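You operate a simulated robot arm through the tools that you are given. There is no shell and no other tool. Be economical: measure what you need, move in short steps, check, and stop when the job is done.

Carry out the task below with a simulated two-armed robot. There is one attempt and no reset: what you move stays moved.

Task
On the hob worktop, fold the dish cloth in half.
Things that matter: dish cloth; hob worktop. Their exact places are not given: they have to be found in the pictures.

The check looks at the end state, three seconds after you hand in, the way a careful person would. Anything else that was tipped, shoved, dropped, spilled or broken makes it a failure. Flat cloth is picked up by pressing the open fingertips on it (5 to 10 N) and closing them slowly along it; thin cloth reads only 2 to 8 mm in the jaws.

Robot
Two 7-joint arms with two-finger parallel grippers on one trunk, on a base that drives. Base frame: it is fixed to the floor where the robot stands at the start and does not move with it; the origin is under the middle of the robot, x ahead of it, y to its left, z up. Readings come in cm, degrees, newtons and seconds.
The left shoulder is at the start at [7, 16.3, 119.5], the right one opposite. Places, roughly: hob worktop [70, 10, 90]. Payload 3.43 kg a hand.
The TCP of each hand is the grasp point between the finger pads, 3.4 cm short of the fingertips. In the tool frame z runs along the fingers and y along their closing line. The gripper opens to 12.8 cm. The fingers are 2.4 cm wide and 1.2 cm thick; the gripper's body (4.8 by 13 cm) begins 9.6 cm behind the TCP.
Orientation is that of the tool frame in the base frame, as a unit quaternion [w, x, y, z]. With the fingers straight down and closing along the base's y, the tool's x points along the base's -x, its y along +y and its z along -z.

Tools
- The arms move only by the tool move_arm. It takes "left_increments", "right_increments" or both (then of equal length, played together; a hand with none holds still); each is a list of rows, each a list of 7 numbers: the shift along the tool's x, y, z in cm, then the turn, a rotation vector about the tool's x, y, z in rad, then the gripper command, from -1 (shut) to 1 (fully open), values between in proportion. In form: [[dx, dy, dz, wx, wy, wz, grip], ...]. A call has 1 to 8 rows; each row is the pose to reach, as a shift and turn from the pose commanded when the call began, along the tool's axes at that moment. Rows are played at 5 a second. More than 5 cm and 8.6 degrees between two rows, or a gripper value outside its range, and nothing of the call is played. Where a pose cannot be reached the arm comes as near as it can. A force on the tool above 40 N (or 10 N above the force at the start of the call, whichever is more), or a blocked arm, ends the call early, and 0.2 s more pass. Each finger travels about 15.3 cm/s and halts on what it meets, pressing with about 28 N; the grip force reading is that of the motor and also rises with nothing between the fingers. The clock runs only during rows and for 0.2 s after the last one: add rows that repeat a pose to give the fingers time. It gives the time, the measured TCP pose, the force on the tool (base axes), the opening and the grip force at its end, in the units of the frame above (readings bear some noise).
- Cameras (640 x 400 px; columns grow to the right, rows downward): "scene" is now at [13.78, 0.54, 141.89]; the picture's right is [0.06, -1.00, 0.00], its down [-0.62, -0.04, -0.79] and it looks along [0.79, 0.04, -0.62] (base axes); focal length 251 px, centre (320, 200). "left" rides on the left gripper at [-3.6, 0, -9.8] in its tool frame; the picture's right is [0.00, -1.00, 0.00], its down [0.97, 0.00, -0.24] and it looks along [0.24, 0.00, 0.97] (tool axes); focal length 218 px, centre (320, 200). "right" rides on the right gripper at [-3.6, 0, -9.8] in its tool frame; the picture's right is [0.00, -1.00, 0.00], its down [0.97, 0.00, -0.24] and it looks along [0.24, 0.00, 0.97] (tool axes); focal length 218 px, centre (320, 200).
- get_image(camera): a new picture of that camera. It takes no simulated time.
- slide_trunk(by): slides the trunk up (or, below 0, down) by that many cm; the arms and the scene camera ride with it, the base frame stays. It gives what a move gives, with no picture.
- roll_base(legs): drives the robot by 1 to 6 legs, each [ahead, left, turn to the left] in cm, cm and degrees, along the robot's own axes; the way and the turn of a leg run together, so that a leg with both is an arc; at most 150 cm and 180 degrees a leg. The arms and the cameras ride along, it lands a little off, and it stops where it bumps. It gives what a move gives.
- pan_tilt(pan, tilt): turns the head with the scene camera to pan (to the left, within 86 degrees either way) and tilt (down, from -29 to 69), counted from straight ahead of the robot. It gives what a move gives.
- locate(camera, pixels): for up to 12 pixels [column, row] of the newest picture of that camera ("zoom" is the newest enlarged one), the place [x, y, z] in the base frame of the surface seen there, good to about 0.2 cm. It takes no simulated time.
- enlarge(camera, box): a new picture of the part [left, top, right, bottom] of that camera's present view, enlarged. It takes no simulated time.
- finish_job(): hands the job in; it is judged then, once.

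Go step by step. Measure first, check grasps and placings, and put right what went wrong. The budget is 80 turns and 62 pictures, counting those below and the enlarged ones. Unless the task says otherwise, let go and move clear before handing in, and close with one line.

The tools are called after "Emit:" by a JSON object that holds its "op" and its "data". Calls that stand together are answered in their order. move_arm: Moves the arms, as the interface text tells. Its arguments: {"type":"object","properties":{"left_increments":{"type":"array","items":{"type":"array","items":{"type":"number"}}},"right_increments":{"type":"array","items":{"type":"array","items":{"type":"number"}}}},"required":[]} The other tools are called the same way: slide_trunk (by) slides the trunk up or down; roll_base (legs) drives the base; pan_tilt (pan, tilt) turns the head that bears the scene camera; get_image (camera) takes a picture; locate (camera, pixels) gives the place of the surface under pixels of a picture; enlarge (camera, box) takes an enlarged picture of a part of a camera's view; finish_job () hands the job in.

At the start:

```text
clock: 0.0
left_tcp_pos: [62.78, 25.67, 111.73]
left_tcp_rot: [0.0, 0.0, 1.0, -0.001]
left_force: [0.8, 0.7, 0.3]
left_opening: 12.79
left_gripper_force: 0.0
right_tcp_pos: [46.74, -23.13, 115.24]
right_tcp_rot: [0.0, 0.0, 1.0, -0.001]
right_force: [1.3, -0.9, 0.2]
right_opening: 12.79
right_gripper_force: 0.1
trunk travel left (down, up): [-67.5, 26.5]
robot x, y, heading: [0.04, -0.42, 0.3]
head pan, tilt: [3.3, 38.0]
```

scene: 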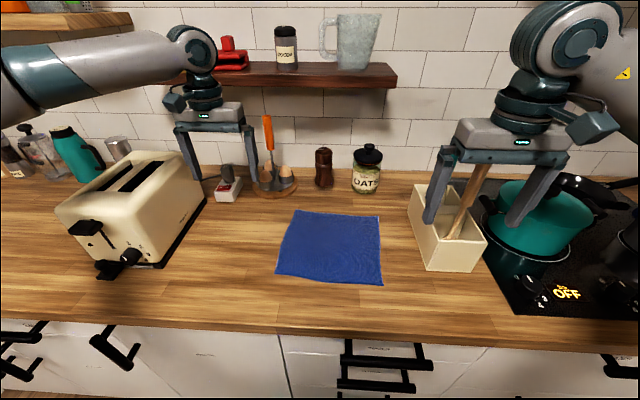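
right: 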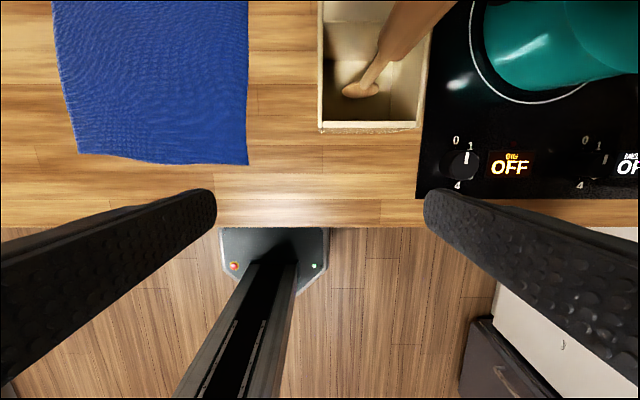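
left: 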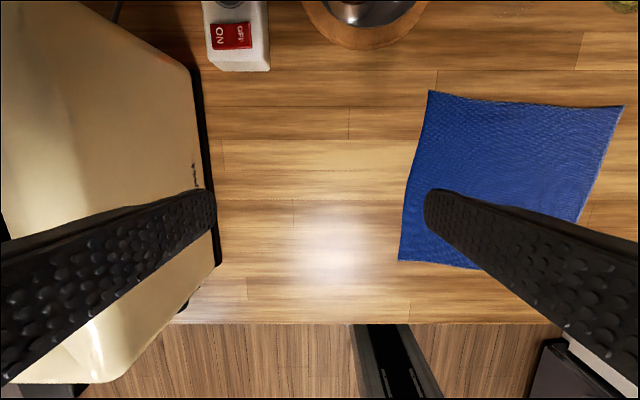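

The cloth is in the scene picture with corners near (295,210), (379,215), (383,285), (276,274). I'll measure these corners and the neighbours.

Emit:
{"op": "locate", "data": {"camera": "scene", "pixels": [[296, 211], [378, 216], [381, 284], [278, 273], [330, 245], [330, 212], [330, 278], [287, 240], [379, 250], [430, 262], [300, 320], [195, 215]]}}

Emit:
{"op": "enlarge", "data": {"camera": "scene", "box": [250, 180, 410, 300]}}

```text
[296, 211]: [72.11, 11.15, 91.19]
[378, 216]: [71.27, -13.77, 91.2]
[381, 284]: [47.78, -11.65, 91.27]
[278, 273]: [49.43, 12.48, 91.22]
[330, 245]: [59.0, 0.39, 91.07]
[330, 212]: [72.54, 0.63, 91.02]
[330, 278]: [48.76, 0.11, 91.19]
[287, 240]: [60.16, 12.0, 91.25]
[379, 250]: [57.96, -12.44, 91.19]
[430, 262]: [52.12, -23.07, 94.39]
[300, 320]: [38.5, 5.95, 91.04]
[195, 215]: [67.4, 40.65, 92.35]
```

```text
3.33 times, centred on (330, 240) of scene
```

zoom: 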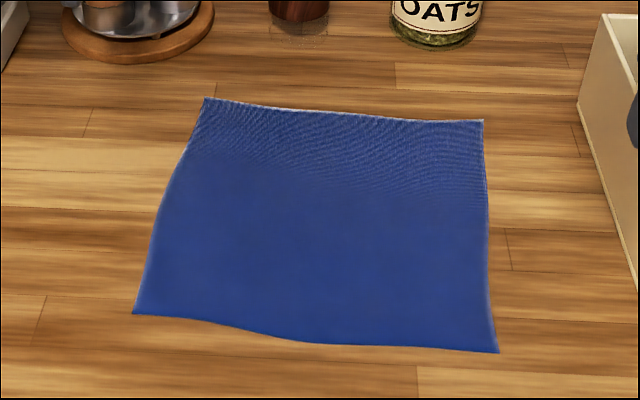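

The cloth spans x 48–72 and y −13 to 12, on a surface at z≈91.0. Before folding the near edge over the far edge, I'll check how close the box, spoon, jar and mill are.

Emit:
{"op": "locate", "data": {"camera": "scene", "pixels": [[411, 187], [428, 240], [428, 268], [484, 245], [484, 170], [460, 215], [368, 150], [362, 190], [323, 150], [323, 186], [396, 75], [265, 190]]}}

Emit:
{"op": "enlarge", "data": {"camera": "scene", "box": [380, 120, 540, 280]}}

```text
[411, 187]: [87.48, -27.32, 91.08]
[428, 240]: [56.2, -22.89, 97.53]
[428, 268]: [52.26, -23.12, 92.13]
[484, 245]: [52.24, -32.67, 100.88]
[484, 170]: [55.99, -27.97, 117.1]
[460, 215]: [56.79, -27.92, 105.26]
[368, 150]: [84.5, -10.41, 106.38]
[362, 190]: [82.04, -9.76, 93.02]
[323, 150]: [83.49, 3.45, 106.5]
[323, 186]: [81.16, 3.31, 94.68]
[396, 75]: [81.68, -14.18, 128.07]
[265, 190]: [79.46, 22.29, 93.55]
```

```text
2.50 times, centred on (460, 200) of scene
```

zoom: 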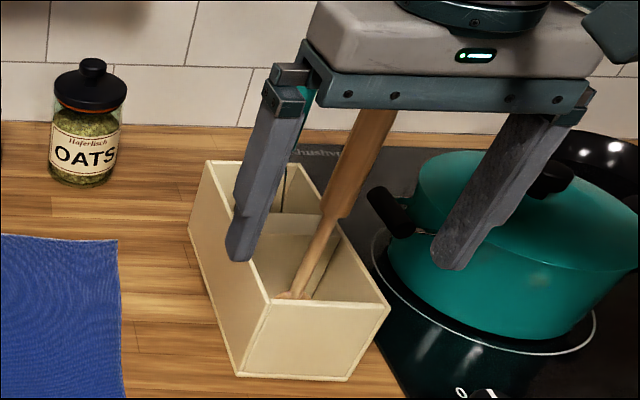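

The box wall is at y≈−23 and the spoon at y≈−28 is tall, while the jar at x≈81 limits how far forward I can go. I'll bring both hands over the cloth's columns while still high, start turning the closing lines along x, and narrow the fingers.

Emit:
{"op": "move_arm", "data": {"right_increments": [[0, 4.5, 0, 0, 0, 0, 0.5], [0, 9, 0, 0, 0, 0, 0], [0, 13.5, 0, 0, 0, 0, -0.4], [0, 13.5, 0, 0, 0, -0.14, -0.4], [0, 13.5, 0, 0, 0, -0.28, -0.4], [0, 13.5, 0, 0, 0, -0.42, -0.4], [0, 13.5, 0, 0, 0, -0.56, -0.4], [0, 13.5, 0, 0, 0, -0.7, -0.4]], "left_increments": [[0, -4.5, 0, 0, 0, 0, 0.5], [0, -9, 0, 0, 0, 0, 0], [0, -13.5, 0, 0, 0, 0, -0.4], [0, -15.5, 0, 0, 0, 0.14, -0.4], [0, -15.5, 0, 0, 0, 0.28, -0.4], [0, -15.5, 0, 0, 0, 0.42, -0.4], [0, -15.5, 0, 0, 0, 0.56, -0.4], [0, -15.5, 0, 0, 0, 0.7, -0.4]]}}

Emit:
{"op": "get_image", "data": {"camera": "scene"}}

```text
clock: 1.8
left_tcp_pos: [62.9, 10.22, 111.79]
left_tcp_rot: [0.0, 0.344, 0.939, -0.001]
left_force: [0.3, -0.4, -0.6]
left_opening: 3.82
left_gripper_force: 0.0
right_tcp_pos: [46.67, -9.67, 115.24]
right_tcp_rot: [0.0, -0.344, 0.939, 0.0]
right_force: [0.3, -0.3, -0.1]
right_opening: 3.87
right_gripper_force: 0.0
trunk travel left (down, up): [-67.5, 26.5]
robot x, y, heading: [0.06, -0.12, 0.3]
head pan, tilt: [3.3, 38.0]
```

```text
56 pictures are left
```

scene: 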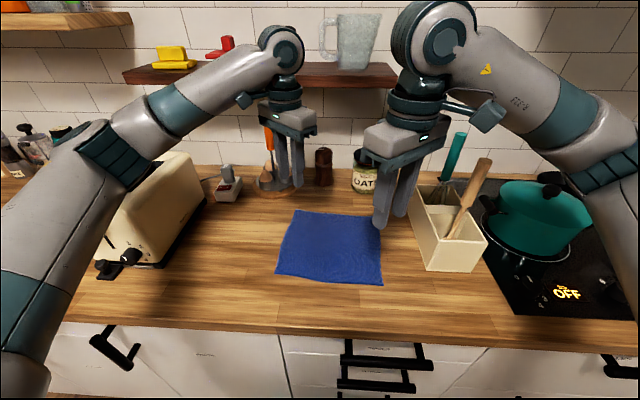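

Both wrists turn well, but the right forearm passes over the box with the two utensils. I'll measure the utensil tops and the heights along both forearms.

Emit:
{"op": "locate", "data": {"camera": "scene", "pixels": [[484, 162], [460, 135], [487, 118], [520, 110], [560, 150], [590, 170], [440, 95], [110, 175], [180, 115], [155, 155], [75, 190], [270, 85]]}}

```text
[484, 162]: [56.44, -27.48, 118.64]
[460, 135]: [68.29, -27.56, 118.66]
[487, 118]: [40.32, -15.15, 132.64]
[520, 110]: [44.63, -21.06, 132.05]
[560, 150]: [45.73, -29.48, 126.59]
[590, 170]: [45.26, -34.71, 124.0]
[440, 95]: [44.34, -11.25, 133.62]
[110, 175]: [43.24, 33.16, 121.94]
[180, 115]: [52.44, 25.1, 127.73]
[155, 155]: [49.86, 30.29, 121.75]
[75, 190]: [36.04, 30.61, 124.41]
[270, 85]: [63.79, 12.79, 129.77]
```

The right forearm's underside is only at about 124 near the utensils (tops ≈118.6), so lowering the hand 21 cm would hit them. I'll raise the trunk so the elbows stay high.

Emit:
{"op": "slide_trunk", "data": {"by": 25}}

Emit:
{"op": "move_arm", "data": {"right_increments": [[0, 0, 2.5, 0, 0, -0.14, -0.4], [0, 0, 5, 0, 0, -0.28, -0.4], [0, 0, 8, 0, 0, -0.42, -0.4], [0, 0, 11, 0, 0, -0.56, -0.4], [0, 0, 14, 0, 0, -0.7, -0.4], [0, 0, 17, 0, 0, -0.84, -0.4], [0, 0, 20, 0, 0, -0.87, -0.4], [0, 0, 23, 0, 0, -0.87, -0.4]], "left_increments": [[0, 0, 2.5, 0, 0, 0.14, -0.4], [0, 0, 5, 0, 0, 0.28, -0.4], [0, 0, 8, 0, 0, 0.42, -0.4], [0, 0, 11, 0, 0, 0.56, -0.4], [0, 0, 14, 0, 0, 0.7, -0.4], [0, 0, 17, 0, 0, 0.84, -0.4], [0, 0, 20, 0, 0, 0.87, -0.4], [0, 0, 23, 0, 0, 0.87, -0.4]]}}

Emit:
{"op": "get_image", "data": {"camera": "scene"}}

```text
clock: 4.4
left_tcp_pos: [62.84, 10.02, 136.8]
left_tcp_rot: [0.0, 0.343, 0.939, 0.0]
left_force: [-0.6, -0.6, 0.7]
left_opening: 3.83
left_gripper_force: 0.0
right_tcp_pos: [46.7, -9.52, 140.18]
right_tcp_rot: [0.0, -0.342, 0.94, 0.0]
right_force: [-0.8, 0.2, 0.8]
right_opening: 3.83
right_gripper_force: 0.1
trunk travel left (down, up): [-92.5, 1.5]
robot x, y, heading: [-0.02, -0.11, -0.1]
head pan, tilt: [3.3, 38.0]
```

```text
clock: 6.2
left_tcp_pos: [62.78, 10.1, 113.82]
left_tcp_rot: [0.001, 0.707, 0.707, -0.001]
left_force: [0.1, -0.9, 0.4]
left_opening: 3.85
left_gripper_force: 0.0
right_tcp_pos: [43.47, -11.26, 119.4]
right_tcp_rot: [-0.009, 0.718, -0.695, 0.016]
right_force: [-0.3, -0.3, 0.0]
right_opening: 3.83
right_gripper_force: 0.1
right hand out of reach, approached as far as the arm can: row 6, 7, 8
trunk travel left (down, up): [-92.5, 1.5]
robot x, y, heading: [-0.13, -0.04, 0.2]
head pan, tilt: [3.3, 38.0]
```

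```text
55 pictures are left
```

scene: 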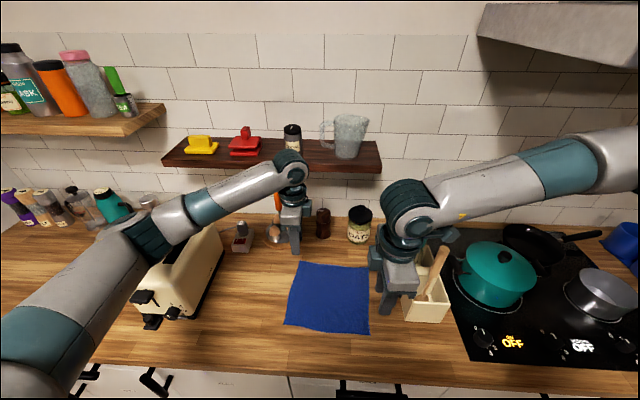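

The right hand stalled only because it was too close in while still high. I'll move it ahead, where reach is easier, and then look again.

Emit:
{"op": "move_arm", "data": {"right_increments": [[0, -3, 0, 0, 0, 0, -0.4], [0, -6, 0, 0, 0, 0, -0.4], [0, -10, 0, 0, 0, 0, -0.4], [0, -14, 0, 0, 0, 0, -0.4], [0, -17, 0, 0, 0, 0, -0.4], [0, -17, 0, 0, 0, 0, -0.4]]}}

Emit:
{"op": "get_image", "data": {"camera": "scene"}}

```text
clock: 7.6
left_tcp_pos: [62.85, 10.14, 113.71]
left_tcp_rot: [0.0, 0.706, 0.708, 0.0]
left_force: [0.5, -0.1, 0.3]
left_opening: 3.86
left_gripper_force: 0.1
right_tcp_pos: [42.97, -12.09, 119.89]
right_tcp_rot: [-0.001, -0.705, 0.709, 0.001]
right_force: [-1.2, 0.0, 0.2]
right_opening: 3.83
right_gripper_force: 0.0
right hand out of reach, approached as far as the arm can: row 1, 2, 3, 4, 5, 6
trunk travel left (down, up): [-92.5, 1.5]
robot x, y, heading: [-0.1, -0.04, 0.3]
head pan, tilt: [3.3, 38.0]
```

```text
54 pictures are left
```

scene: 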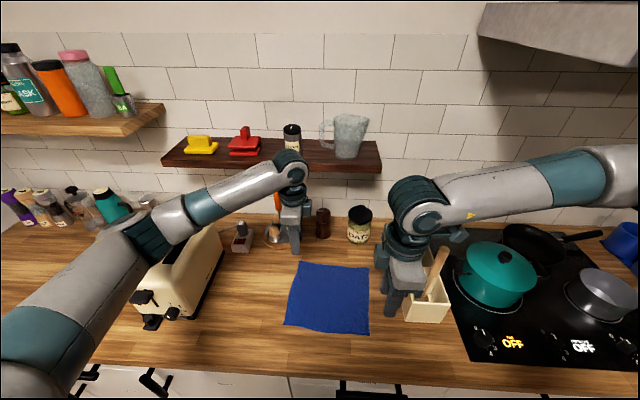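

The right arm is stuck at a joint limit in this posture. I'll unwind its wrist rotation while bringing it back up.

Emit:
{"op": "move_arm", "data": {"right_increments": [[0, 0, 0, 0, 0, 0.14, -0.4], [0, 0, -2, 0, 0, 0.28, -0.4], [0, 0, -4, 0, 0, 0.42, -0.4], [0, 0, -6, 0, 0, 0.56, -0.4], [0, 0, -8, 0, 0, 0.7, -0.4], [0, 0, -10, 0, 0, 0.84, -0.4], [0, 0, -10, 0, 0, 0.84, -0.4]]}}

Emit:
{"op": "get_image", "data": {"camera": "scene"}}

```text
clock: 9.2
left_tcp_pos: [62.96, 10.0, 113.74]
left_tcp_rot: [0.0, 0.707, 0.708, 0.0]
left_force: [0.4, -0.5, 0.4]
left_opening: 3.84
left_gripper_force: 0.0
right_tcp_pos: [42.76, -12.22, 129.79]
right_tcp_rot: [-0.001, -0.356, 0.934, 0.0]
right_force: [0.0, 0.1, 0.2]
right_opening: 3.84
right_gripper_force: 0.0
trunk travel left (down, up): [-92.5, 1.5]
robot x, y, heading: [-0.4, -0.07, -0.3]
head pan, tilt: [3.3, 38.0]
```

```text
53 pictures are left
```

scene: 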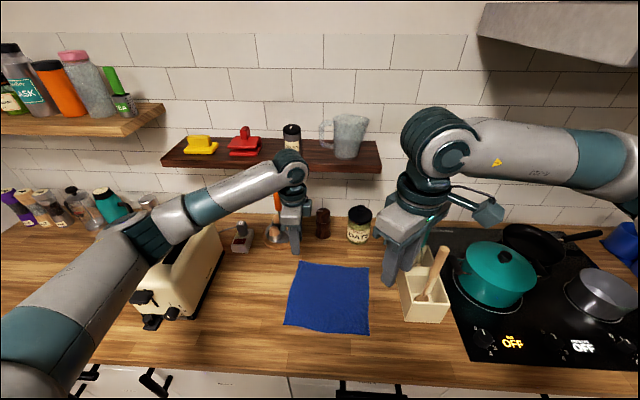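

It's free again at z=129.8 with the wrist half unwound. I'll move it forward to x≈59 before attempting to turn or lower it.

Emit:
{"op": "move_arm", "data": {"right_increments": [[-2.7, -1.8, 0, 0, 0, 0, -0.4], [-5.4, -3.6, 1, 0, 0, 0, -0.4], [-8, -5.5, 2, 0, 0, 0, -0.4], [-10.6, -7.3, 4, 0, 0, 0, -0.4], [-13.3, -9.1, 7, 0, 0, 0, -0.4], [-13.3, -9.1, 10, 0, 0, 0, -0.4], [-13.3, -9.1, 13, 0, 0, 0, -0.4], [-13.3, -9.1, 13, 0, 0, 0, -0.4]]}}

Emit:
{"op": "get_image", "data": {"camera": "scene"}}

```text
clock: 11.0
left_tcp_pos: [62.83, 9.99, 113.64]
left_tcp_rot: [0.0, 0.707, 0.708, 0.0]
left_force: [-0.4, -0.2, 0.3]
left_opening: 3.83
left_gripper_force: 0.0
right_tcp_pos: [58.75, -9.75, 116.76]
right_tcp_rot: [0.001, -0.357, 0.934, 0.0]
right_force: [0.5, 0.3, 0.0]
right_opening: 3.83
right_gripper_force: 0.1
trunk travel left (down, up): [-92.5, 1.5]
robot x, y, heading: [0.1, 0.19, 0.2]
head pan, tilt: [3.3, 38.0]
```

```text
52 pictures are left
```

scene: 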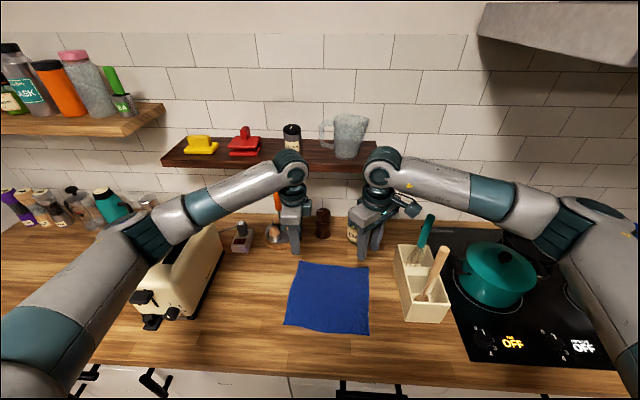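

The right arm is now at x≈59 in a good posture. I'll measure the forearm heights above the utensils and the toaster.

Emit:
{"op": "locate", "data": {"camera": "scene", "pixels": [[410, 180], [435, 190], [470, 210], [500, 215], [545, 235], [250, 195], [205, 220], [180, 235], [150, 250], [190, 250], [135, 295], [440, 250]]}}

```text
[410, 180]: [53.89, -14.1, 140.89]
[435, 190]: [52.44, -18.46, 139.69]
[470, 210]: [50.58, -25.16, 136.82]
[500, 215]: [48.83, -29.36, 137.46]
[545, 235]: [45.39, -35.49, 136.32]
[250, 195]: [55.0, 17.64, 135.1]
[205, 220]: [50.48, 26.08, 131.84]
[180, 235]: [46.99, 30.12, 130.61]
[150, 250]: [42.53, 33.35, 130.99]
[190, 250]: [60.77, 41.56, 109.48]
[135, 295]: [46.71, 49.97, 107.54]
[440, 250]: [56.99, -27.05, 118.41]
```

With the arms bent, the elbows swing out 38 cm and the right forearm would meet the utensils at the far side; stretched arms run straighter and stay inside them. I'll drive the base back 9 cm with the trunk still high, then finish the wrist turn.

Emit:
{"op": "roll_base", "data": {"legs": [[-9, 0, 0]]}}

Emit:
{"op": "move_arm", "data": {"right_increments": [[0, 0, 0, 0, 0, -0.14, -0.4], [0, 0, 0, 0, 0, -0.28, -0.4], [0, 0, 0, 0, 0, -0.42, -0.4], [0, 0, 0, 0, 0, -0.56, -0.4], [0, 0, 0, 0, 0, -0.7, -0.4], [0, 0, 0, 0, 0, -0.84, -0.4], [0, 0, 0, 0, 0, -0.84, -0.4]]}}

Emit:
{"op": "get_image", "data": {"camera": "scene"}}

```text
clock: 12.1
left_tcp_pos: [54.14, 9.92, 113.37]
left_tcp_rot: [-0.002, 0.707, 0.707, -0.001]
left_force: [-0.3, 0.0, -0.2]
left_opening: 3.84
left_gripper_force: 0.1
right_tcp_pos: [50.1, -9.88, 116.58]
right_tcp_rot: [-0.002, -0.357, 0.934, 0.001]
right_force: [0.2, 0.2, -0.3]
right_opening: 3.84
right_gripper_force: 0.1
trunk travel left (down, up): [-92.5, 1.5]
robot x, y, heading: [-8.92, -0.08, 0.1]
head pan, tilt: [3.3, 38.0]
```

```text
clock: 13.7
left_tcp_pos: [53.98, 10.04, 113.48]
left_tcp_rot: [0.0, 0.707, 0.707, 0.0]
left_force: [0.7, 0.4, 0.1]
left_opening: 3.85
left_gripper_force: 0.1
right_tcp_pos: [43.75, -11.93, 116.89]
right_tcp_rot: [0.01, -0.614, 0.789, -0.011]
right_force: [-0.3, -0.6, -0.6]
right_opening: 3.86
right_gripper_force: 0.0
right hand out of reach, approached as far as the arm can: row 4, 5, 6, 7
trunk travel left (down, up): [-92.5, 1.5]
robot x, y, heading: [-9.11, -0.15, 0.1]
head pan, tilt: [3.3, 38.0]
```

```text
51 pictures are left
```

scene: 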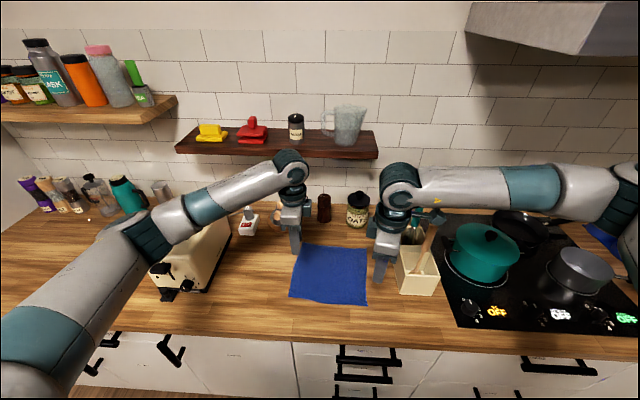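

The right wrist has a limit in that turning direction. I'll unwind it and turn it the other way, since the gripper is symmetric.

Emit:
{"op": "move_arm", "data": {"right_increments": [[0, 0, 0, 0, 0, 0.14, -0.4], [0, 0, 0, 0, 0, 0.28, -0.4], [0, 0, 0, 0, 0, 0.42, -0.4], [0, 0, 0, 0, 0, 0.56, -0.4], [0, 0, 0, 0, 0, 0.7, -0.4], [0, 0, 0, 0, 0, 0.84, -0.4], [0, 0, 0, 0, 0, 0.98, -0.4], [0, 0, 0, 0, 0, 1.12, -0.4]]}}

Emit:
{"op": "move_arm", "data": {"right_increments": [[0, 0, 0, 0, 0, 0.14, -0.4], [0, 0, 0, 0, 0, 0.28, -0.4], [0, 0, 0, 0, 0, 0.42, -0.4], [0, 0, 0, 0, 0, 0.56, -0.4], [0, 0, 0, 0, 0, 0.7, -0.4], [0, 0, 0, 0, 0, 0.84, -0.4], [0, 0, 0, 0, 0, 0.98, -0.4], [0, 0, 0, 0, 0, 1.12, -0.4]]}}

```text
clock: 15.5
left_tcp_pos: [53.67, 9.96, 113.81]
left_tcp_rot: [-0.001, 0.707, 0.707, 0.0]
left_force: [-0.6, -0.1, -0.1]
left_opening: 3.85
left_gripper_force: 0.0
right_tcp_pos: [43.83, -11.89, 116.9]
right_tcp_rot: [0.014, -0.098, 0.995, -0.005]
right_force: [-0.6, -0.3, -0.8]
right_opening: 3.85
right_gripper_force: 0.0
trunk travel left (down, up): [-92.5, 1.5]
robot x, y, heading: [-9.18, -0.04, -0.2]
head pan, tilt: [3.3, 38.0]
```

```text
clock: 17.3
left_tcp_pos: [53.8, 9.95, 113.76]
left_tcp_rot: [0.0, 0.707, 0.707, 0.0]
left_force: [-0.4, -0.6, -0.2]
left_opening: 3.85
left_gripper_force: 0.1
right_tcp_pos: [43.79, -11.79, 116.88]
right_tcp_rot: [0.014, 0.446, 0.895, 0.004]
right_force: [0.2, -1.0, 0.0]
right_opening: 3.83
right_gripper_force: 0.1
trunk travel left (down, up): [-92.5, 1.5]
robot x, y, heading: [-8.96, 0.16, 0.1]
head pan, tilt: [3.3, 38.0]
```

The right wrist turns freely this way, now at about 53°. I'll finish the last 37° and look.

Emit:
{"op": "move_arm", "data": {"right_increments": [[0, 0, 0, 0, 0, 0.14, -0.4], [0, 0, 0, 0, 0, 0.28, -0.4], [0, 0, 0, 0, 0, 0.42, -0.4], [0, 0, 0, 0, 0, 0.56, -0.4], [0, 0, 0, 0, 0, 0.645, -0.4], [0, 0, 0, 0, 0, 0.645, -0.4]]}}

Emit:
{"op": "get_image", "data": {"camera": "scene"}}

Emit:
{"op": "get_image", "data": {"camera": "right"}}

Emit:
{"op": "get_image", "data": {"camera": "left"}}

```text
clock: 18.7
left_tcp_pos: [53.8, 10.02, 113.75]
left_tcp_rot: [0.0, 0.707, 0.707, 0.0]
left_force: [-0.4, -0.2, 0.6]
left_opening: 3.82
left_gripper_force: 0.1
right_tcp_pos: [43.89, -11.97, 117.02]
right_tcp_rot: [0.013, 0.706, 0.708, 0.009]
right_force: [-0.4, -0.6, 0.1]
right_opening: 3.86
right_gripper_force: 0.0
trunk travel left (down, up): [-92.5, 1.5]
robot x, y, heading: [-9.13, -0.13, 0.1]
head pan, tilt: [3.3, 38.0]
```

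```text
50 pictures are left
```

scene: 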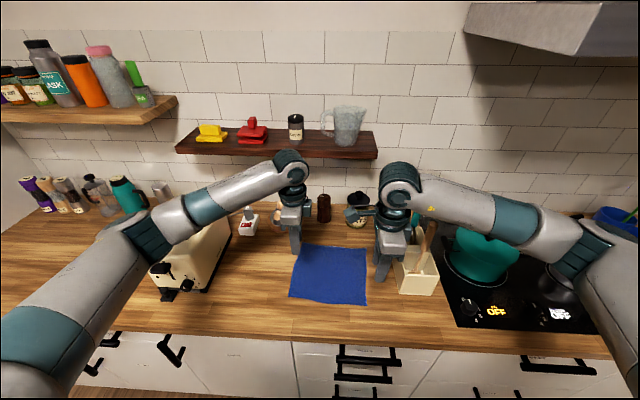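

```text
49 pictures are left
```

right: 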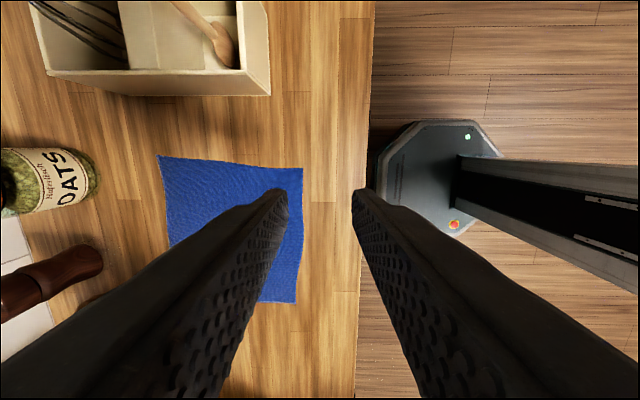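

```text
48 pictures are left
```

left: 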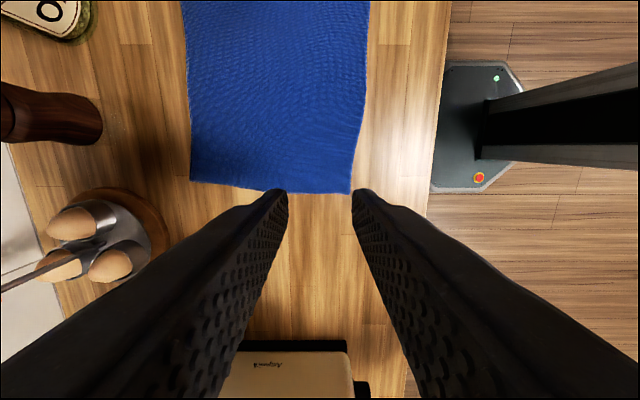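

Both hands now close along x and the rest is clear (cloth seen between the fingers in both wrist views). I'll lower to z≈98 above the near corners: right at (50.5, −10.2), left at (51.7, 11.0).

Emit:
{"op": "move_arm", "data": {"right_increments": [[0.9, 3.3, 1, 0, 0, 0, -0.4], [1.8, 6.6, 4, 0, 0, 0, -0.4], [1.8, 6.6, 8, 0, 0, 0, -0.4], [1.8, 6.6, 12, 0, 0, 0, -0.4], [1.8, 6.6, 16, 0, 0, 0, -0.4], [1.8, 6.6, 19, 0, 0, 0, -0.4], [1.8, 6.6, 19, 0, 0, 0, -0.4]], "left_increments": [[0.5, -1, 1, 0, 0, 0, -0.4], [1, -2.1, 4, 0, 0, 0, -0.4], [1, -2.1, 8, 0, 0, 0, -0.4], [1, -2.1, 12, 0, 0, 0, -0.4], [1, -2.1, 14, 0, 0, 0, -0.4], [1, -2.1, 15.7, 0, 0, 0, -0.4], [1, -2.1, 15.7, 0, 0, 0, -0.4]]}}

Emit:
{"op": "get_image", "data": {"camera": "right"}}

Emit:
{"op": "get_image", "data": {"camera": "left"}}

Emit:
{"op": "get_image", "data": {"camera": "scene"}}

```text
clock: 20.3
left_tcp_pos: [51.64, 10.87, 98.04]
left_tcp_rot: [0.0, 0.707, 0.707, 0.0]
left_force: [-0.6, -0.5, -0.5]
left_opening: 3.84
left_gripper_force: 0.0
right_tcp_pos: [50.94, -10.2, 98.21]
right_tcp_rot: [0.013, 0.705, 0.709, 0.009]
right_force: [0.3, -0.3, -0.9]
right_opening: 3.83
right_gripper_force: 0.0
trunk travel left (down, up): [-92.5, 1.5]
robot x, y, heading: [-8.88, -0.26, -0.1]
head pan, tilt: [3.3, 38.0]
```

```text
47 pictures are left
```

right: 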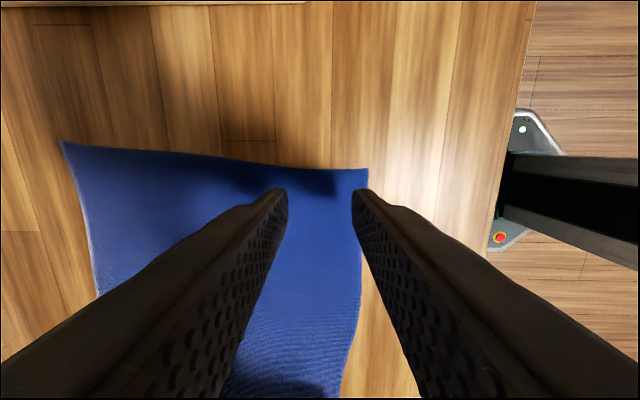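

```text
46 pictures are left
```

left: 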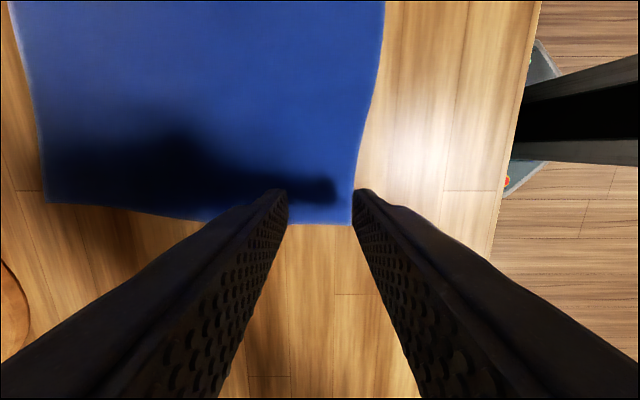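

```text
45 pictures are left
```

scene: 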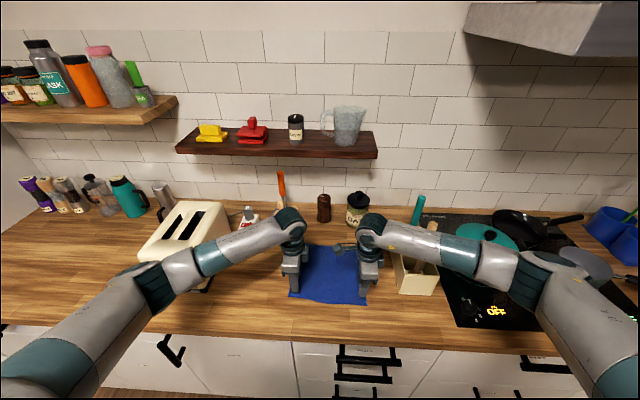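

Arms are clear of the toaster and utensils. I'll locate the near corners precisely from the wrist pictures: right (366,171) and left (350,223).

Emit:
{"op": "locate", "data": {"camera": "right", "pixels": [[365, 171], [355, 300], [362, 260], [320, 170], [320, 205], [66, 145]]}}

Emit:
{"op": "locate", "data": {"camera": "left", "pixels": [[349, 221], [357, 150], [380, 60], [320, 222], [320, 200], [48, 200]]}}

```text
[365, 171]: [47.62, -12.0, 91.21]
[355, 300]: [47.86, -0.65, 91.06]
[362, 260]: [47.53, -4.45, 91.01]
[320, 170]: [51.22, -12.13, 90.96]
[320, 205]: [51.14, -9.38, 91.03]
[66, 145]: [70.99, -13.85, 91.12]
```

```text
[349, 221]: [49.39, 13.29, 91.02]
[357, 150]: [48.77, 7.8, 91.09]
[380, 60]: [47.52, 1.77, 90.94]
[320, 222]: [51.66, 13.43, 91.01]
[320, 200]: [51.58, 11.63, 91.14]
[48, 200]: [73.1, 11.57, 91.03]
```

The right near edge is at x=47.6 and the left at 49.2, so the right hand moves back 0.7 and the left out 0.8. Then I'll descend to just above contact.

Emit:
{"op": "move_arm", "data": {"right_increments": [[-0.3, -0.7, 1, 0, 0, 0, -0.4], [-0.3, -0.7, 2.5, 0, 0, 0, -0.4], [-0.3, -0.7, 3.4, 0, 0, 0, -0.4], [-0.3, -0.7, 3.6, 0, 0, 0, -0.4], [-0.3, -0.7, 3.7, 0, 0, 0, -0.4], [-0.3, -0.7, 3.7, 0, 0, 0, -0.4]], "left_increments": [[0.8, 0, 1, 0, 0, 0, -0.4], [0.8, 0, 2.5, 0, 0, 0, -0.4], [0.8, 0, 3.2, 0, 0, 0, -0.4], [0.8, 0, 3.4, 0, 0, 0, -0.4], [0.8, 0, 3.5, 0, 0, 0, -0.4], [0.8, 0, 3.5, 0, 0, 0, -0.4]]}}

```text
clock: 21.7
left_tcp_pos: [51.42, 11.84, 94.6]
left_tcp_rot: [0.0, 0.707, 0.707, 0.0]
left_force: [-0.8, 0.1, 0.2]
left_opening: 3.84
left_gripper_force: 0.0
right_tcp_pos: [50.47, -10.55, 94.57]
right_tcp_rot: [0.013, 0.705, 0.709, 0.011]
right_force: [0.2, -2.2, 15.6]
right_opening: 3.79
right_gripper_force: 0.0
trunk travel left (down, up): [-92.5, 1.5]
robot x, y, heading: [-9.03, 0.06, -0.2]
head pan, tilt: [3.3, 38.0]
```

The right hand already presses with 15.6 N, the left not yet. I'll ease the right up slightly and lower the left in small steps.

Emit:
{"op": "move_arm", "data": {"right_increments": [[0, 0, -0.05, 0, 0, 0, -0.4], [0, 0, -0.08, 0, 0, 0, -0.4], [0, 0, -0.08, 0, 0, 0, -0.4]], "left_increments": [[0, 0, 0.1, 0, 0, 0, -0.4], [0, 0, 0.2, 0, 0, 0, -0.4], [0, 0, 0.2, 0, 0, 0, -0.4]]}}

```text
clock: 22.5
left_tcp_pos: [51.5, 11.81, 94.63]
left_tcp_rot: [0.001, 0.707, 0.707, 0.002]
left_force: [-2.0, 0.4, 17.2]
left_opening: 3.85
left_gripper_force: 0.0
right_tcp_pos: [50.32, -10.54, 94.7]
right_tcp_rot: [0.013, 0.705, 0.709, 0.009]
right_force: [2.1, 0.4, 5.9]
right_opening: 3.71
right_gripper_force: 0.0
trunk travel left (down, up): [-92.5, 1.5]
robot x, y, heading: [-8.99, -0.03, 0.3]
head pan, tilt: [3.3, 38.0]
```

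Now the left reads 17 N and the right 6 N. I'll ease the left slightly and close both slowly along the cloth.

Emit:
{"op": "move_arm", "data": {"right_increments": [[0, 0, 0, 0, 0, 0, -0.46], [0, 0, 0, 0, 0, 0, -0.54], [0, 0, 0, 0, 0, 0, -0.62], [0, 0, 0, 0, 0, 0, -0.7], [0, 0, 0, 0, 0, 0, -0.78], [0, 0, 0, 0, 0, 0, -0.86], [0, 0, 0, 0, 0, 0, -0.94], [0, 0, 0, 0, 0, 0, -1]], "left_increments": [[0, 0, -0.07, 0, 0, 0, -0.46], [0, 0, -0.07, 0, 0, 0, -0.54], [0, 0, -0.07, 0, 0, 0, -0.62], [0, 0, -0.07, 0, 0, 0, -0.7], [0, 0, -0.07, 0, 0, 0, -0.78], [0, 0, -0.07, 0, 0, 0, -0.86], [0, 0, -0.07, 0, 0, 0, -0.94], [0, 0, -0.07, 0, 0, 0, -1]]}}

Emit:
{"op": "get_image", "data": {"camera": "right"}}

Emit:
{"op": "get_image", "data": {"camera": "left"}}

```text
clock: 24.3
left_tcp_pos: [51.54, 11.74, 94.52]
left_tcp_rot: [0.001, 0.707, 0.708, 0.0]
left_force: [-0.5, -2.1, 20.5]
left_opening: 0.25
left_gripper_force: 28.1
right_tcp_pos: [50.34, -10.72, 94.6]
right_tcp_rot: [0.013, 0.705, 0.709, 0.01]
right_force: [-0.4, 0.0, 1.3]
right_opening: 0.0
right_gripper_force: 28.2
trunk travel left (down, up): [-92.5, 1.5]
robot x, y, heading: [-9.51, -0.08, 0.2]
head pan, tilt: [3.3, 38.0]
```

```text
44 pictures are left
```

right: 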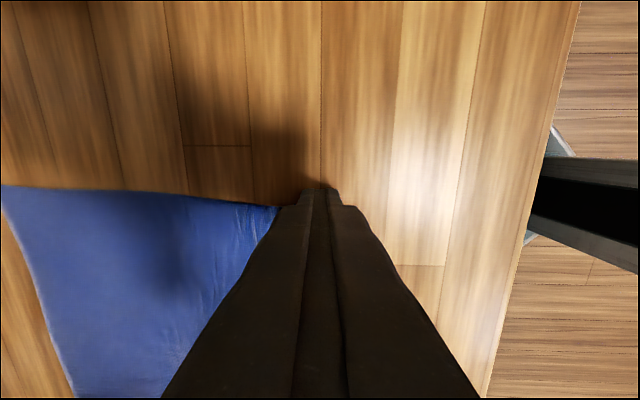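

```text
43 pictures are left
```

left: 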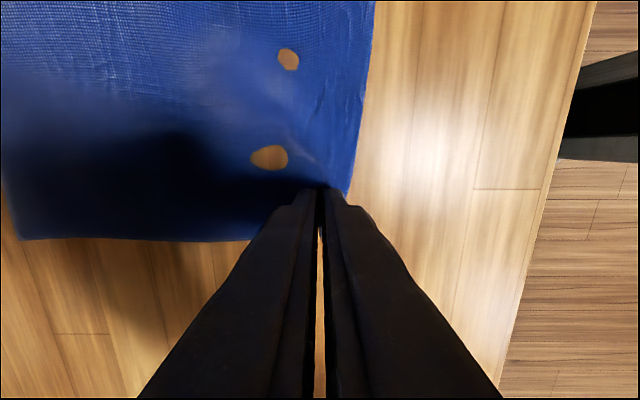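

The left hand holds the cloth (0.25 cm gap); the right closed empty because it is tilted 1.9°, so one tip hardly pressed. I'll raise and reopen the right, correct the tilt, and look.

Emit:
{"op": "move_arm", "data": {"right_increments": [[0, 0, -1.5, 0, 0, 0, -1], [0, 0, -3, 0.033, 0, 0, -0.8], [0, 0, -3.5, 0.033, 0, 0, -0.4], [0, 0, -3.5, 0.033, 0, 0, -0.4]]}}

Emit:
{"op": "get_image", "data": {"camera": "right"}}

```text
clock: 25.3
left_tcp_pos: [51.59, 11.67, 94.64]
left_tcp_rot: [0.001, 0.707, 0.707, 0.0]
left_force: [0.0, -1.9, 22.1]
left_opening: 0.24
left_gripper_force: 28.7
right_tcp_pos: [50.19, -10.52, 98.17]
right_tcp_rot: [0.002, 0.706, 0.708, -0.002]
right_force: [0.3, -0.6, 0.2]
right_opening: 3.84
right_gripper_force: 0.1
trunk travel left (down, up): [-92.5, 1.5]
robot x, y, heading: [-8.96, -0.13, 0.4]
head pan, tilt: [3.3, 38.0]
```

```text
42 pictures are left
```

right: 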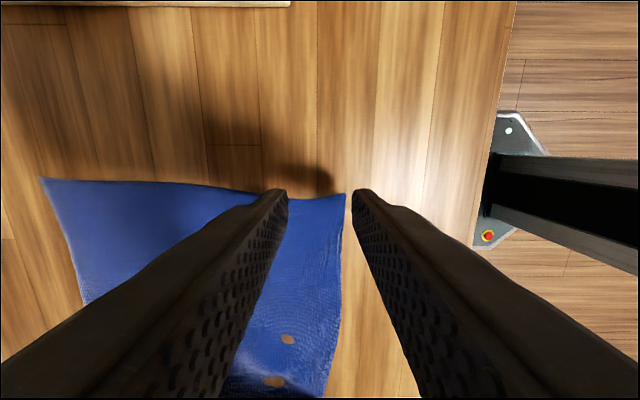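

The right tool is upright now; the cloth's near right corner is at about (345,195). I'll locate it.

Emit:
{"op": "locate", "data": {"camera": "right", "pixels": [[343, 196], [340, 230], [337, 280], [330, 330], [250, 192], [48, 182]]}}

```text
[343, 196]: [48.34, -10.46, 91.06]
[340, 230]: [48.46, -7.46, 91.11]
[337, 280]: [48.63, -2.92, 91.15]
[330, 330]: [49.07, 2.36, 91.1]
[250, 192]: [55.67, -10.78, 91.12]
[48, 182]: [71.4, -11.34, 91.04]
```

The near edge is now at x≈48.4 with the corner at y≈−10.5. I'll position the right hand at (51.1, −9.2) and press.

Emit:
{"op": "move_arm", "data": {"right_increments": [[1.3, 0.9, 1, 0, 0, 0, -0.4], [1.3, 0.9, 2.5, 0, 0, 0, -0.4], [1.3, 0.9, 3.3, 0, 0, 0, -0.4], [1.3, 0.9, 3.5, 0, 0, 0, -0.4], [1.3, 0.9, 3.6, 0, 0, 0, -0.4], [1.3, 0.9, 3.6, 0, 0, 0, -0.4]]}}

```text
clock: 26.7
left_tcp_pos: [51.57, 11.65, 94.53]
left_tcp_rot: [0.001, 0.707, 0.707, 0.001]
left_force: [1.4, -1.0, 20.5]
left_opening: 0.21
left_gripper_force: 27.9
right_tcp_pos: [51.03, -9.23, 94.46]
right_tcp_rot: [0.002, 0.705, 0.709, -0.001]
right_force: [1.5, -0.4, 7.4]
right_opening: 3.86
right_gripper_force: 0.2
trunk travel left (down, up): [-92.5, 1.5]
robot x, y, heading: [-8.95, 0.05, -0.1]
head pan, tilt: [3.3, 38.0]
```

It presses at 7.4 N, which is in range. I'll close the right slowly.

Emit:
{"op": "move_arm", "data": {"right_increments": [[0, 0, 0.03, 0, 0, 0, -0.46], [0, 0, 0.03, 0, 0, 0, -0.54], [0, 0, 0.03, 0, 0, 0, -0.62], [0, 0, 0.03, 0, 0, 0, -0.7], [0, 0, 0.03, 0, 0, 0, -0.78], [0, 0, 0.03, 0, 0, 0, -0.86], [0, 0, 0.03, 0, 0, 0, -0.94], [0, 0, 0.03, 0, 0, 0, -1]]}}

Emit:
{"op": "get_image", "data": {"camera": "right"}}

```text
clock: 28.5
left_tcp_pos: [51.48, 11.76, 94.57]
left_tcp_rot: [0.001, 0.707, 0.707, 0.0]
left_force: [3.4, -2.6, 14.3]
left_opening: 0.22
left_gripper_force: 27.9
right_tcp_pos: [50.91, -9.14, 94.59]
right_tcp_rot: [0.002, 0.705, 0.709, -0.003]
right_force: [0.8, 0.8, 19.6]
right_opening: 0.0
right_gripper_force: 27.9
trunk travel left (down, up): [-92.5, 1.5]
robot x, y, heading: [-9.13, -0.13, 0.0]
head pan, tilt: [3.3, 38.0]
```

```text
41 pictures are left
```

right: 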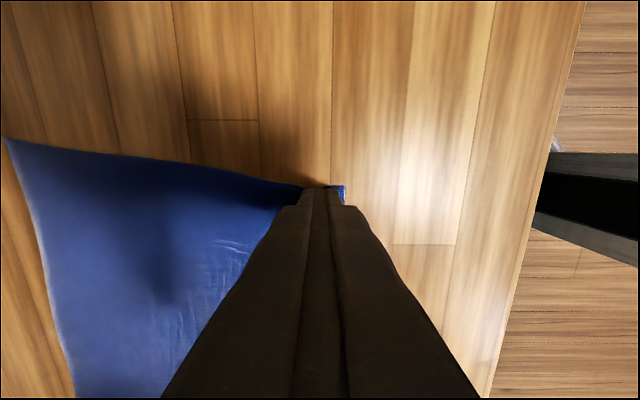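

The right again closed to 0.0, sliding over the cloth. I'll lift 1 cm, reopen, and press more firmly (~14 N, as worked on the left).

Emit:
{"op": "move_arm", "data": {"right_increments": [[0, 0, -1.5, 0, 0, 0, -1], [0, 0, -1.5, 0, 0, 0, -0.7], [0, 0, -1.5, 0, 0, 0, -0.4], [0, 0, -1.5, 0, 0, 0, -0.4]]}}

Emit:
{"op": "get_image", "data": {"camera": "right"}}

```text
clock: 29.5
left_tcp_pos: [51.43, 11.7, 94.53]
left_tcp_rot: [0.001, 0.707, 0.707, 0.001]
left_force: [-2.6, 0.0, 20.4]
left_opening: 0.24
left_gripper_force: 28.0
right_tcp_pos: [51.05, -9.19, 96.04]
right_tcp_rot: [0.002, 0.705, 0.709, -0.002]
right_force: [-0.4, 0.1, 0.0]
right_opening: 3.86
right_gripper_force: 0.0
trunk travel left (down, up): [-92.5, 1.5]
robot x, y, heading: [-8.87, 0.15, 0.0]
head pan, tilt: [3.3, 38.0]
```

```text
40 pictures are left
```

right: 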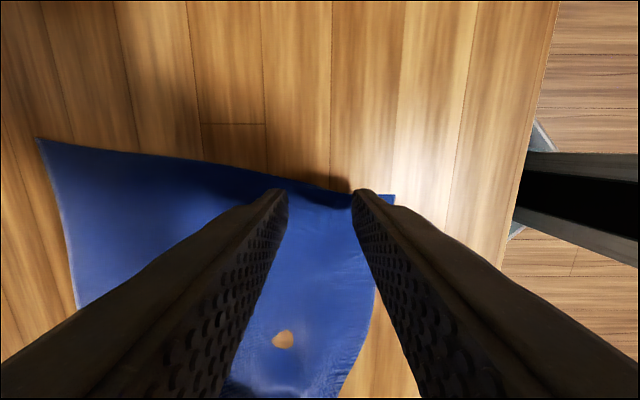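

The cloth's near right corner is now past the near finger, at about (391,198). I'll locate it.

Emit:
{"op": "locate", "data": {"camera": "right", "pixels": [[390, 198], [376, 310], [350, 360], [320, 200], [320, 230], [45, 142]]}}

```text
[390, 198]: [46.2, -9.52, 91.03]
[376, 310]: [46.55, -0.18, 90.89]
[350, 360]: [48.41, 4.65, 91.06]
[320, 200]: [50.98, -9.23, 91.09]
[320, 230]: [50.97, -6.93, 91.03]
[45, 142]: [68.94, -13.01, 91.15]
```

The corner shifted to (46.2, −9.5). I'll move the right hand to (49.0, −8.2), press to ~15 N and then close.

Emit:
{"op": "move_arm", "data": {"right_increments": [[1.0, -2.05, 0, 0, 0, 0, -0.4], [1.0, -2.05, 1.0, 0, 0, 0, -0.4], [1.0, -2.05, 1.4, 0, 0, 0, -0.4], [1.0, -2.05, 1.5, 0, 0, 0, -0.4], [1.0, -2.05, 1.55, 0, 0, 0, -0.4], [1.0, -2.05, 1.55, 0, 0, 0, -0.4]]}}

```text
clock: 30.9
left_tcp_pos: [51.39, 11.84, 94.66]
left_tcp_rot: [0.001, 0.707, 0.707, 0.001]
left_force: [1.9, -0.6, 12.8]
left_opening: 0.25
left_gripper_force: 28.0
right_tcp_pos: [49.01, -8.2, 94.69]
right_tcp_rot: [0.003, 0.705, 0.709, -0.001]
right_force: [-3.7, -0.7, 15.4]
right_opening: 3.86
right_gripper_force: 0.1
trunk travel left (down, up): [-92.5, 1.5]
robot x, y, heading: [-8.99, -0.16, -0.3]
head pan, tilt: [3.3, 38.0]
```

Pressing at 15.4 N. Closing slowly now.

Emit:
{"op": "move_arm", "data": {"right_increments": [[0, 0, 0, 0, 0, 0, -0.46], [0, 0, 0, 0, 0, 0, -0.54], [0, 0, 0, 0, 0, 0, -0.62], [0, 0, 0, 0, 0, 0, -0.7], [0, 0, 0, 0, 0, 0, -0.78], [0, 0, 0, 0, 0, 0, -0.86], [0, 0, 0, 0, 0, 0, -0.94], [0, 0, 0, 0, 0, 0, -1]]}}

Emit:
{"op": "get_image", "data": {"camera": "right"}}

```text
clock: 32.7
left_tcp_pos: [51.48, 11.76, 94.63]
left_tcp_rot: [0.001, 0.707, 0.707, 0.0]
left_force: [2.1, -3.0, 8.6]
left_opening: 0.23
left_gripper_force: 27.5
right_tcp_pos: [49.14, -8.05, 94.58]
right_tcp_rot: [0.002, 0.705, 0.709, -0.001]
right_force: [1.5, 1.6, 27.1]
right_opening: 0.23
right_gripper_force: 27.9
trunk travel left (down, up): [-92.5, 1.5]
robot x, y, heading: [-9.04, -0.3, -0.1]
head pan, tilt: [3.3, 38.0]
```

```text
39 pictures are left
```

right: 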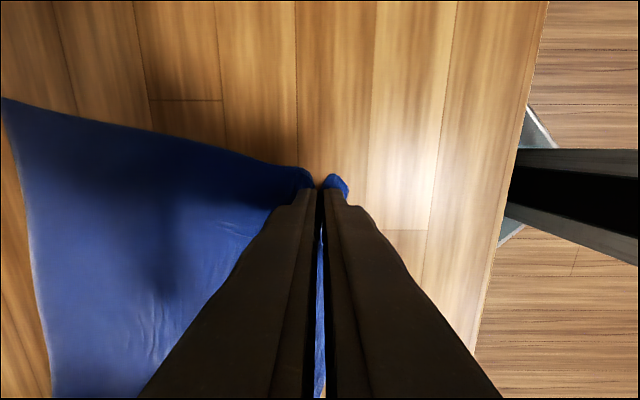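

Both hands now read about 0.23 cm, so both hold cloth. I'll lift 5 cm together and check.

Emit:
{"op": "move_arm", "data": {"right_increments": [[0, 0, -1, 0, 0, 0, -1], [0, 0, -2.5, 0, 0, 0, -1], [0, 0, -4, 0, 0, 0, -1], [0, 0, -5, 0, 0, 0, -1], [0, 0, -5, 0, 0, 0, -1]], "left_increments": [[0, 0, -1, 0, 0, 0, -1], [0, 0, -2.5, 0, 0, 0, -1], [0, 0, -4, 0, 0, 0, -1], [0, 0, -5, 0, 0, 0, -1], [0, 0, -5, 0, 0, 0, -1]]}}

Emit:
{"op": "get_image", "data": {"camera": "right"}}

Emit:
{"op": "get_image", "data": {"camera": "left"}}

Emit:
{"op": "enlarge", "data": {"camera": "scene", "box": [230, 190, 430, 320]}}

```text
clock: 33.9
left_tcp_pos: [51.51, 11.83, 99.45]
left_tcp_rot: [0.0, 0.707, 0.707, 0.001]
left_force: [0.7, -2.0, 0.0]
left_opening: 0.24
left_gripper_force: 28.0
right_tcp_pos: [49.13, -8.17, 99.3]
right_tcp_rot: [0.001, 0.705, 0.709, -0.003]
right_force: [0.3, 1.7, -0.2]
right_opening: 0.24
right_gripper_force: 28.3
trunk travel left (down, up): [-92.5, 1.5]
robot x, y, heading: [-9.37, 0.14, -0.3]
head pan, tilt: [3.3, 38.0]
```

```text
38 pictures are left
```

right: 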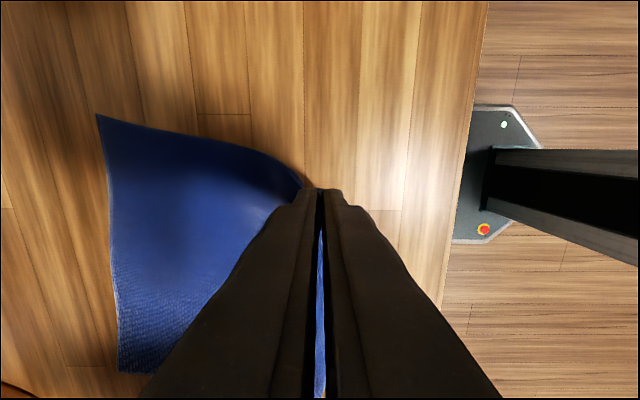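

```text
37 pictures are left
```

left: 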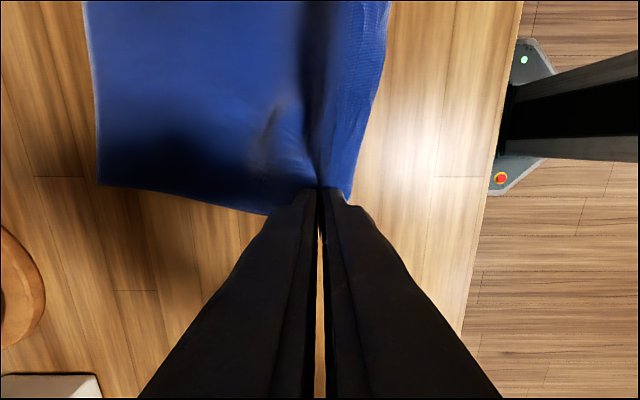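

```text
3.08 times, centred on (330, 255) of scene
```

zoom: 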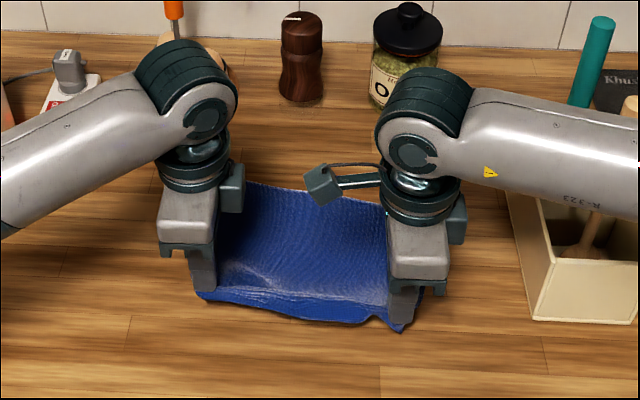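

Both corners are held, with a small tail on the near side. I'll get the far corners for the target.

Emit:
{"op": "locate", "data": {"camera": "right", "pixels": [[100, 119], [121, 366], [113, 250]]}}

Emit:
{"op": "locate", "data": {"camera": "left", "pixels": [[100, 182], [92, 60], [250, 205], [350, 170], [375, 80]]}}

```text
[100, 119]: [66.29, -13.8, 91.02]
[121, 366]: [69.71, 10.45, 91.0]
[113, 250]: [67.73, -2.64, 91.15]
```

```text
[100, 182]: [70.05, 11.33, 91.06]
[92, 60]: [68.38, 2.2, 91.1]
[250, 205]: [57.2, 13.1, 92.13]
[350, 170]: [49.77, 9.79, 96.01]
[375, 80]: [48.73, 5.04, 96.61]
```

The far edge runs from (66.3, −13.8) to (70, 11.2), so the targets are right (65.5, −12.3) and left (69, 9.7). I'll carry the edge slowly along an arc, first half now.

Emit:
{"op": "move_arm", "data": {"right_increments": [[-0.2, 1, -1, 0, 0, 0, -1], [-0.5, 2, -2, 0, 0, 0, -1], [-0.8, 3, -3, 0, 0, 0, -1], [-1.1, 4.1, -3.7, 0, 0, 0, -1], [-1.4, 5.2, -4.2, 0, 0, 0, -1], [-1.7, 6.2, -4.5, 0, 0, 0, -1], [-1.9, 7.2, -4.7, 0, 0, 0, -1], [-2.1, 8.2, -4.7, 0, 0, 0, -1]], "left_increments": [[-0.1, 1, -1, 0, 0, 0, -1], [-0.2, 2.1, -2, 0, 0, 0, -1], [-0.3, 3.2, -3, 0, 0, 0, -1], [-0.5, 4.4, -3.7, 0, 0, 0, -1], [-0.6, 5.5, -4.2, 0, 0, 0, -1], [-0.8, 6.6, -4.5, 0, 0, 0, -1], [-0.9, 7.7, -4.7, 0, 0, 0, -1], [-1.0, 8.7, -4.7, 0, 0, 0, -1]]}}

Emit:
{"op": "get_image", "data": {"camera": "scene"}}

Emit:
{"op": "get_image", "data": {"camera": "right"}}

```text
clock: 35.7
left_tcp_pos: [60.4, 10.7, 104.09]
left_tcp_rot: [0.0, 0.707, 0.707, 0.0]
left_force: [-1.0, -11.2, 0.7]
left_opening: 0.21
left_gripper_force: 28.1
right_tcp_pos: [57.34, -10.17, 103.86]
right_tcp_rot: [0.0, 0.704, 0.71, -0.003]
right_force: [2.2, 11.7, -0.6]
right_opening: 0.24
right_gripper_force: 28.4
trunk travel left (down, up): [-92.5, 1.5]
robot x, y, heading: [-8.85, 0.08, -0.1]
head pan, tilt: [3.3, 38.0]
```

```text
35 pictures are left
```

scene: 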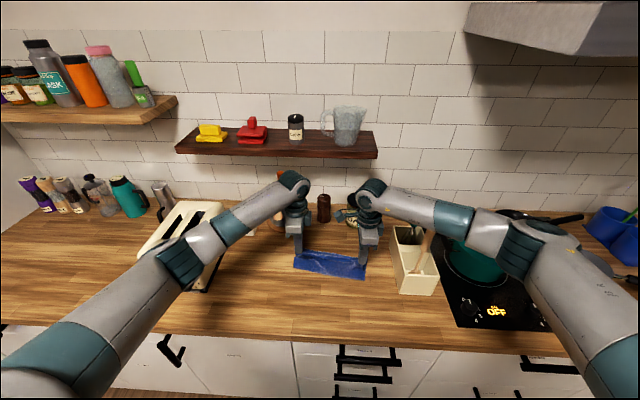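

```text
34 pictures are left
```

right: 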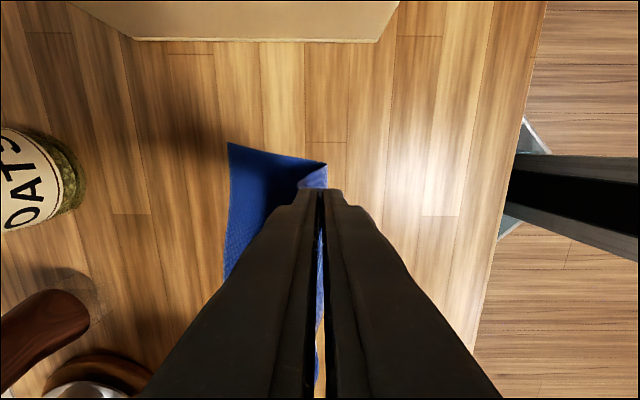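

The edge is taut (11 N sideways) at a separation of 20.9 cm, so I won't widen any more. I'll check where the far corners are and the forearm's clearance from the utensils.

Emit:
{"op": "locate", "data": {"camera": "right", "pixels": [[231, 147], [226, 260], [320, 166]]}}

Emit:
{"op": "locate", "data": {"camera": "scene", "pixels": [[420, 220], [440, 225], [460, 230], [480, 245], [428, 238], [412, 238], [366, 260], [298, 255], [330, 276]]}}

Emit:
{"op": "enlarge", "data": {"camera": "scene", "box": [260, 170, 460, 310]}}

```text
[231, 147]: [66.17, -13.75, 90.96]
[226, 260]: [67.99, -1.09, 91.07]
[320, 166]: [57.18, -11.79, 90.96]
```

```text
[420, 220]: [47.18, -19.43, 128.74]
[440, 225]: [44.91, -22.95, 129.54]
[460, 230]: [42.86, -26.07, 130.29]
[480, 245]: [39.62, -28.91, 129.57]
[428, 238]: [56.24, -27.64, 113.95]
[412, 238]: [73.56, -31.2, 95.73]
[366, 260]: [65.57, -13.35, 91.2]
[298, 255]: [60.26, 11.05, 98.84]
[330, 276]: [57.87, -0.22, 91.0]
```

```text
2.86 times, centred on (360, 240) of scene
```

zoom: 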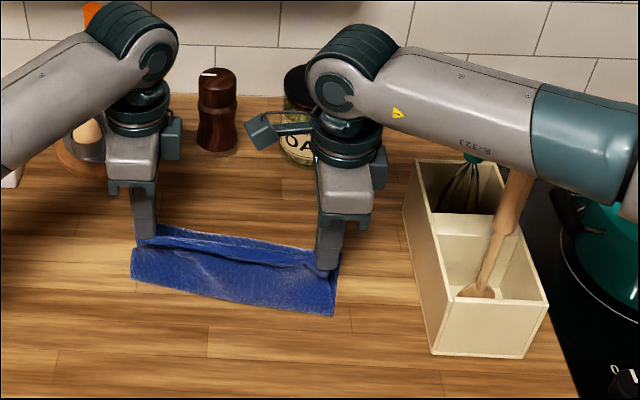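

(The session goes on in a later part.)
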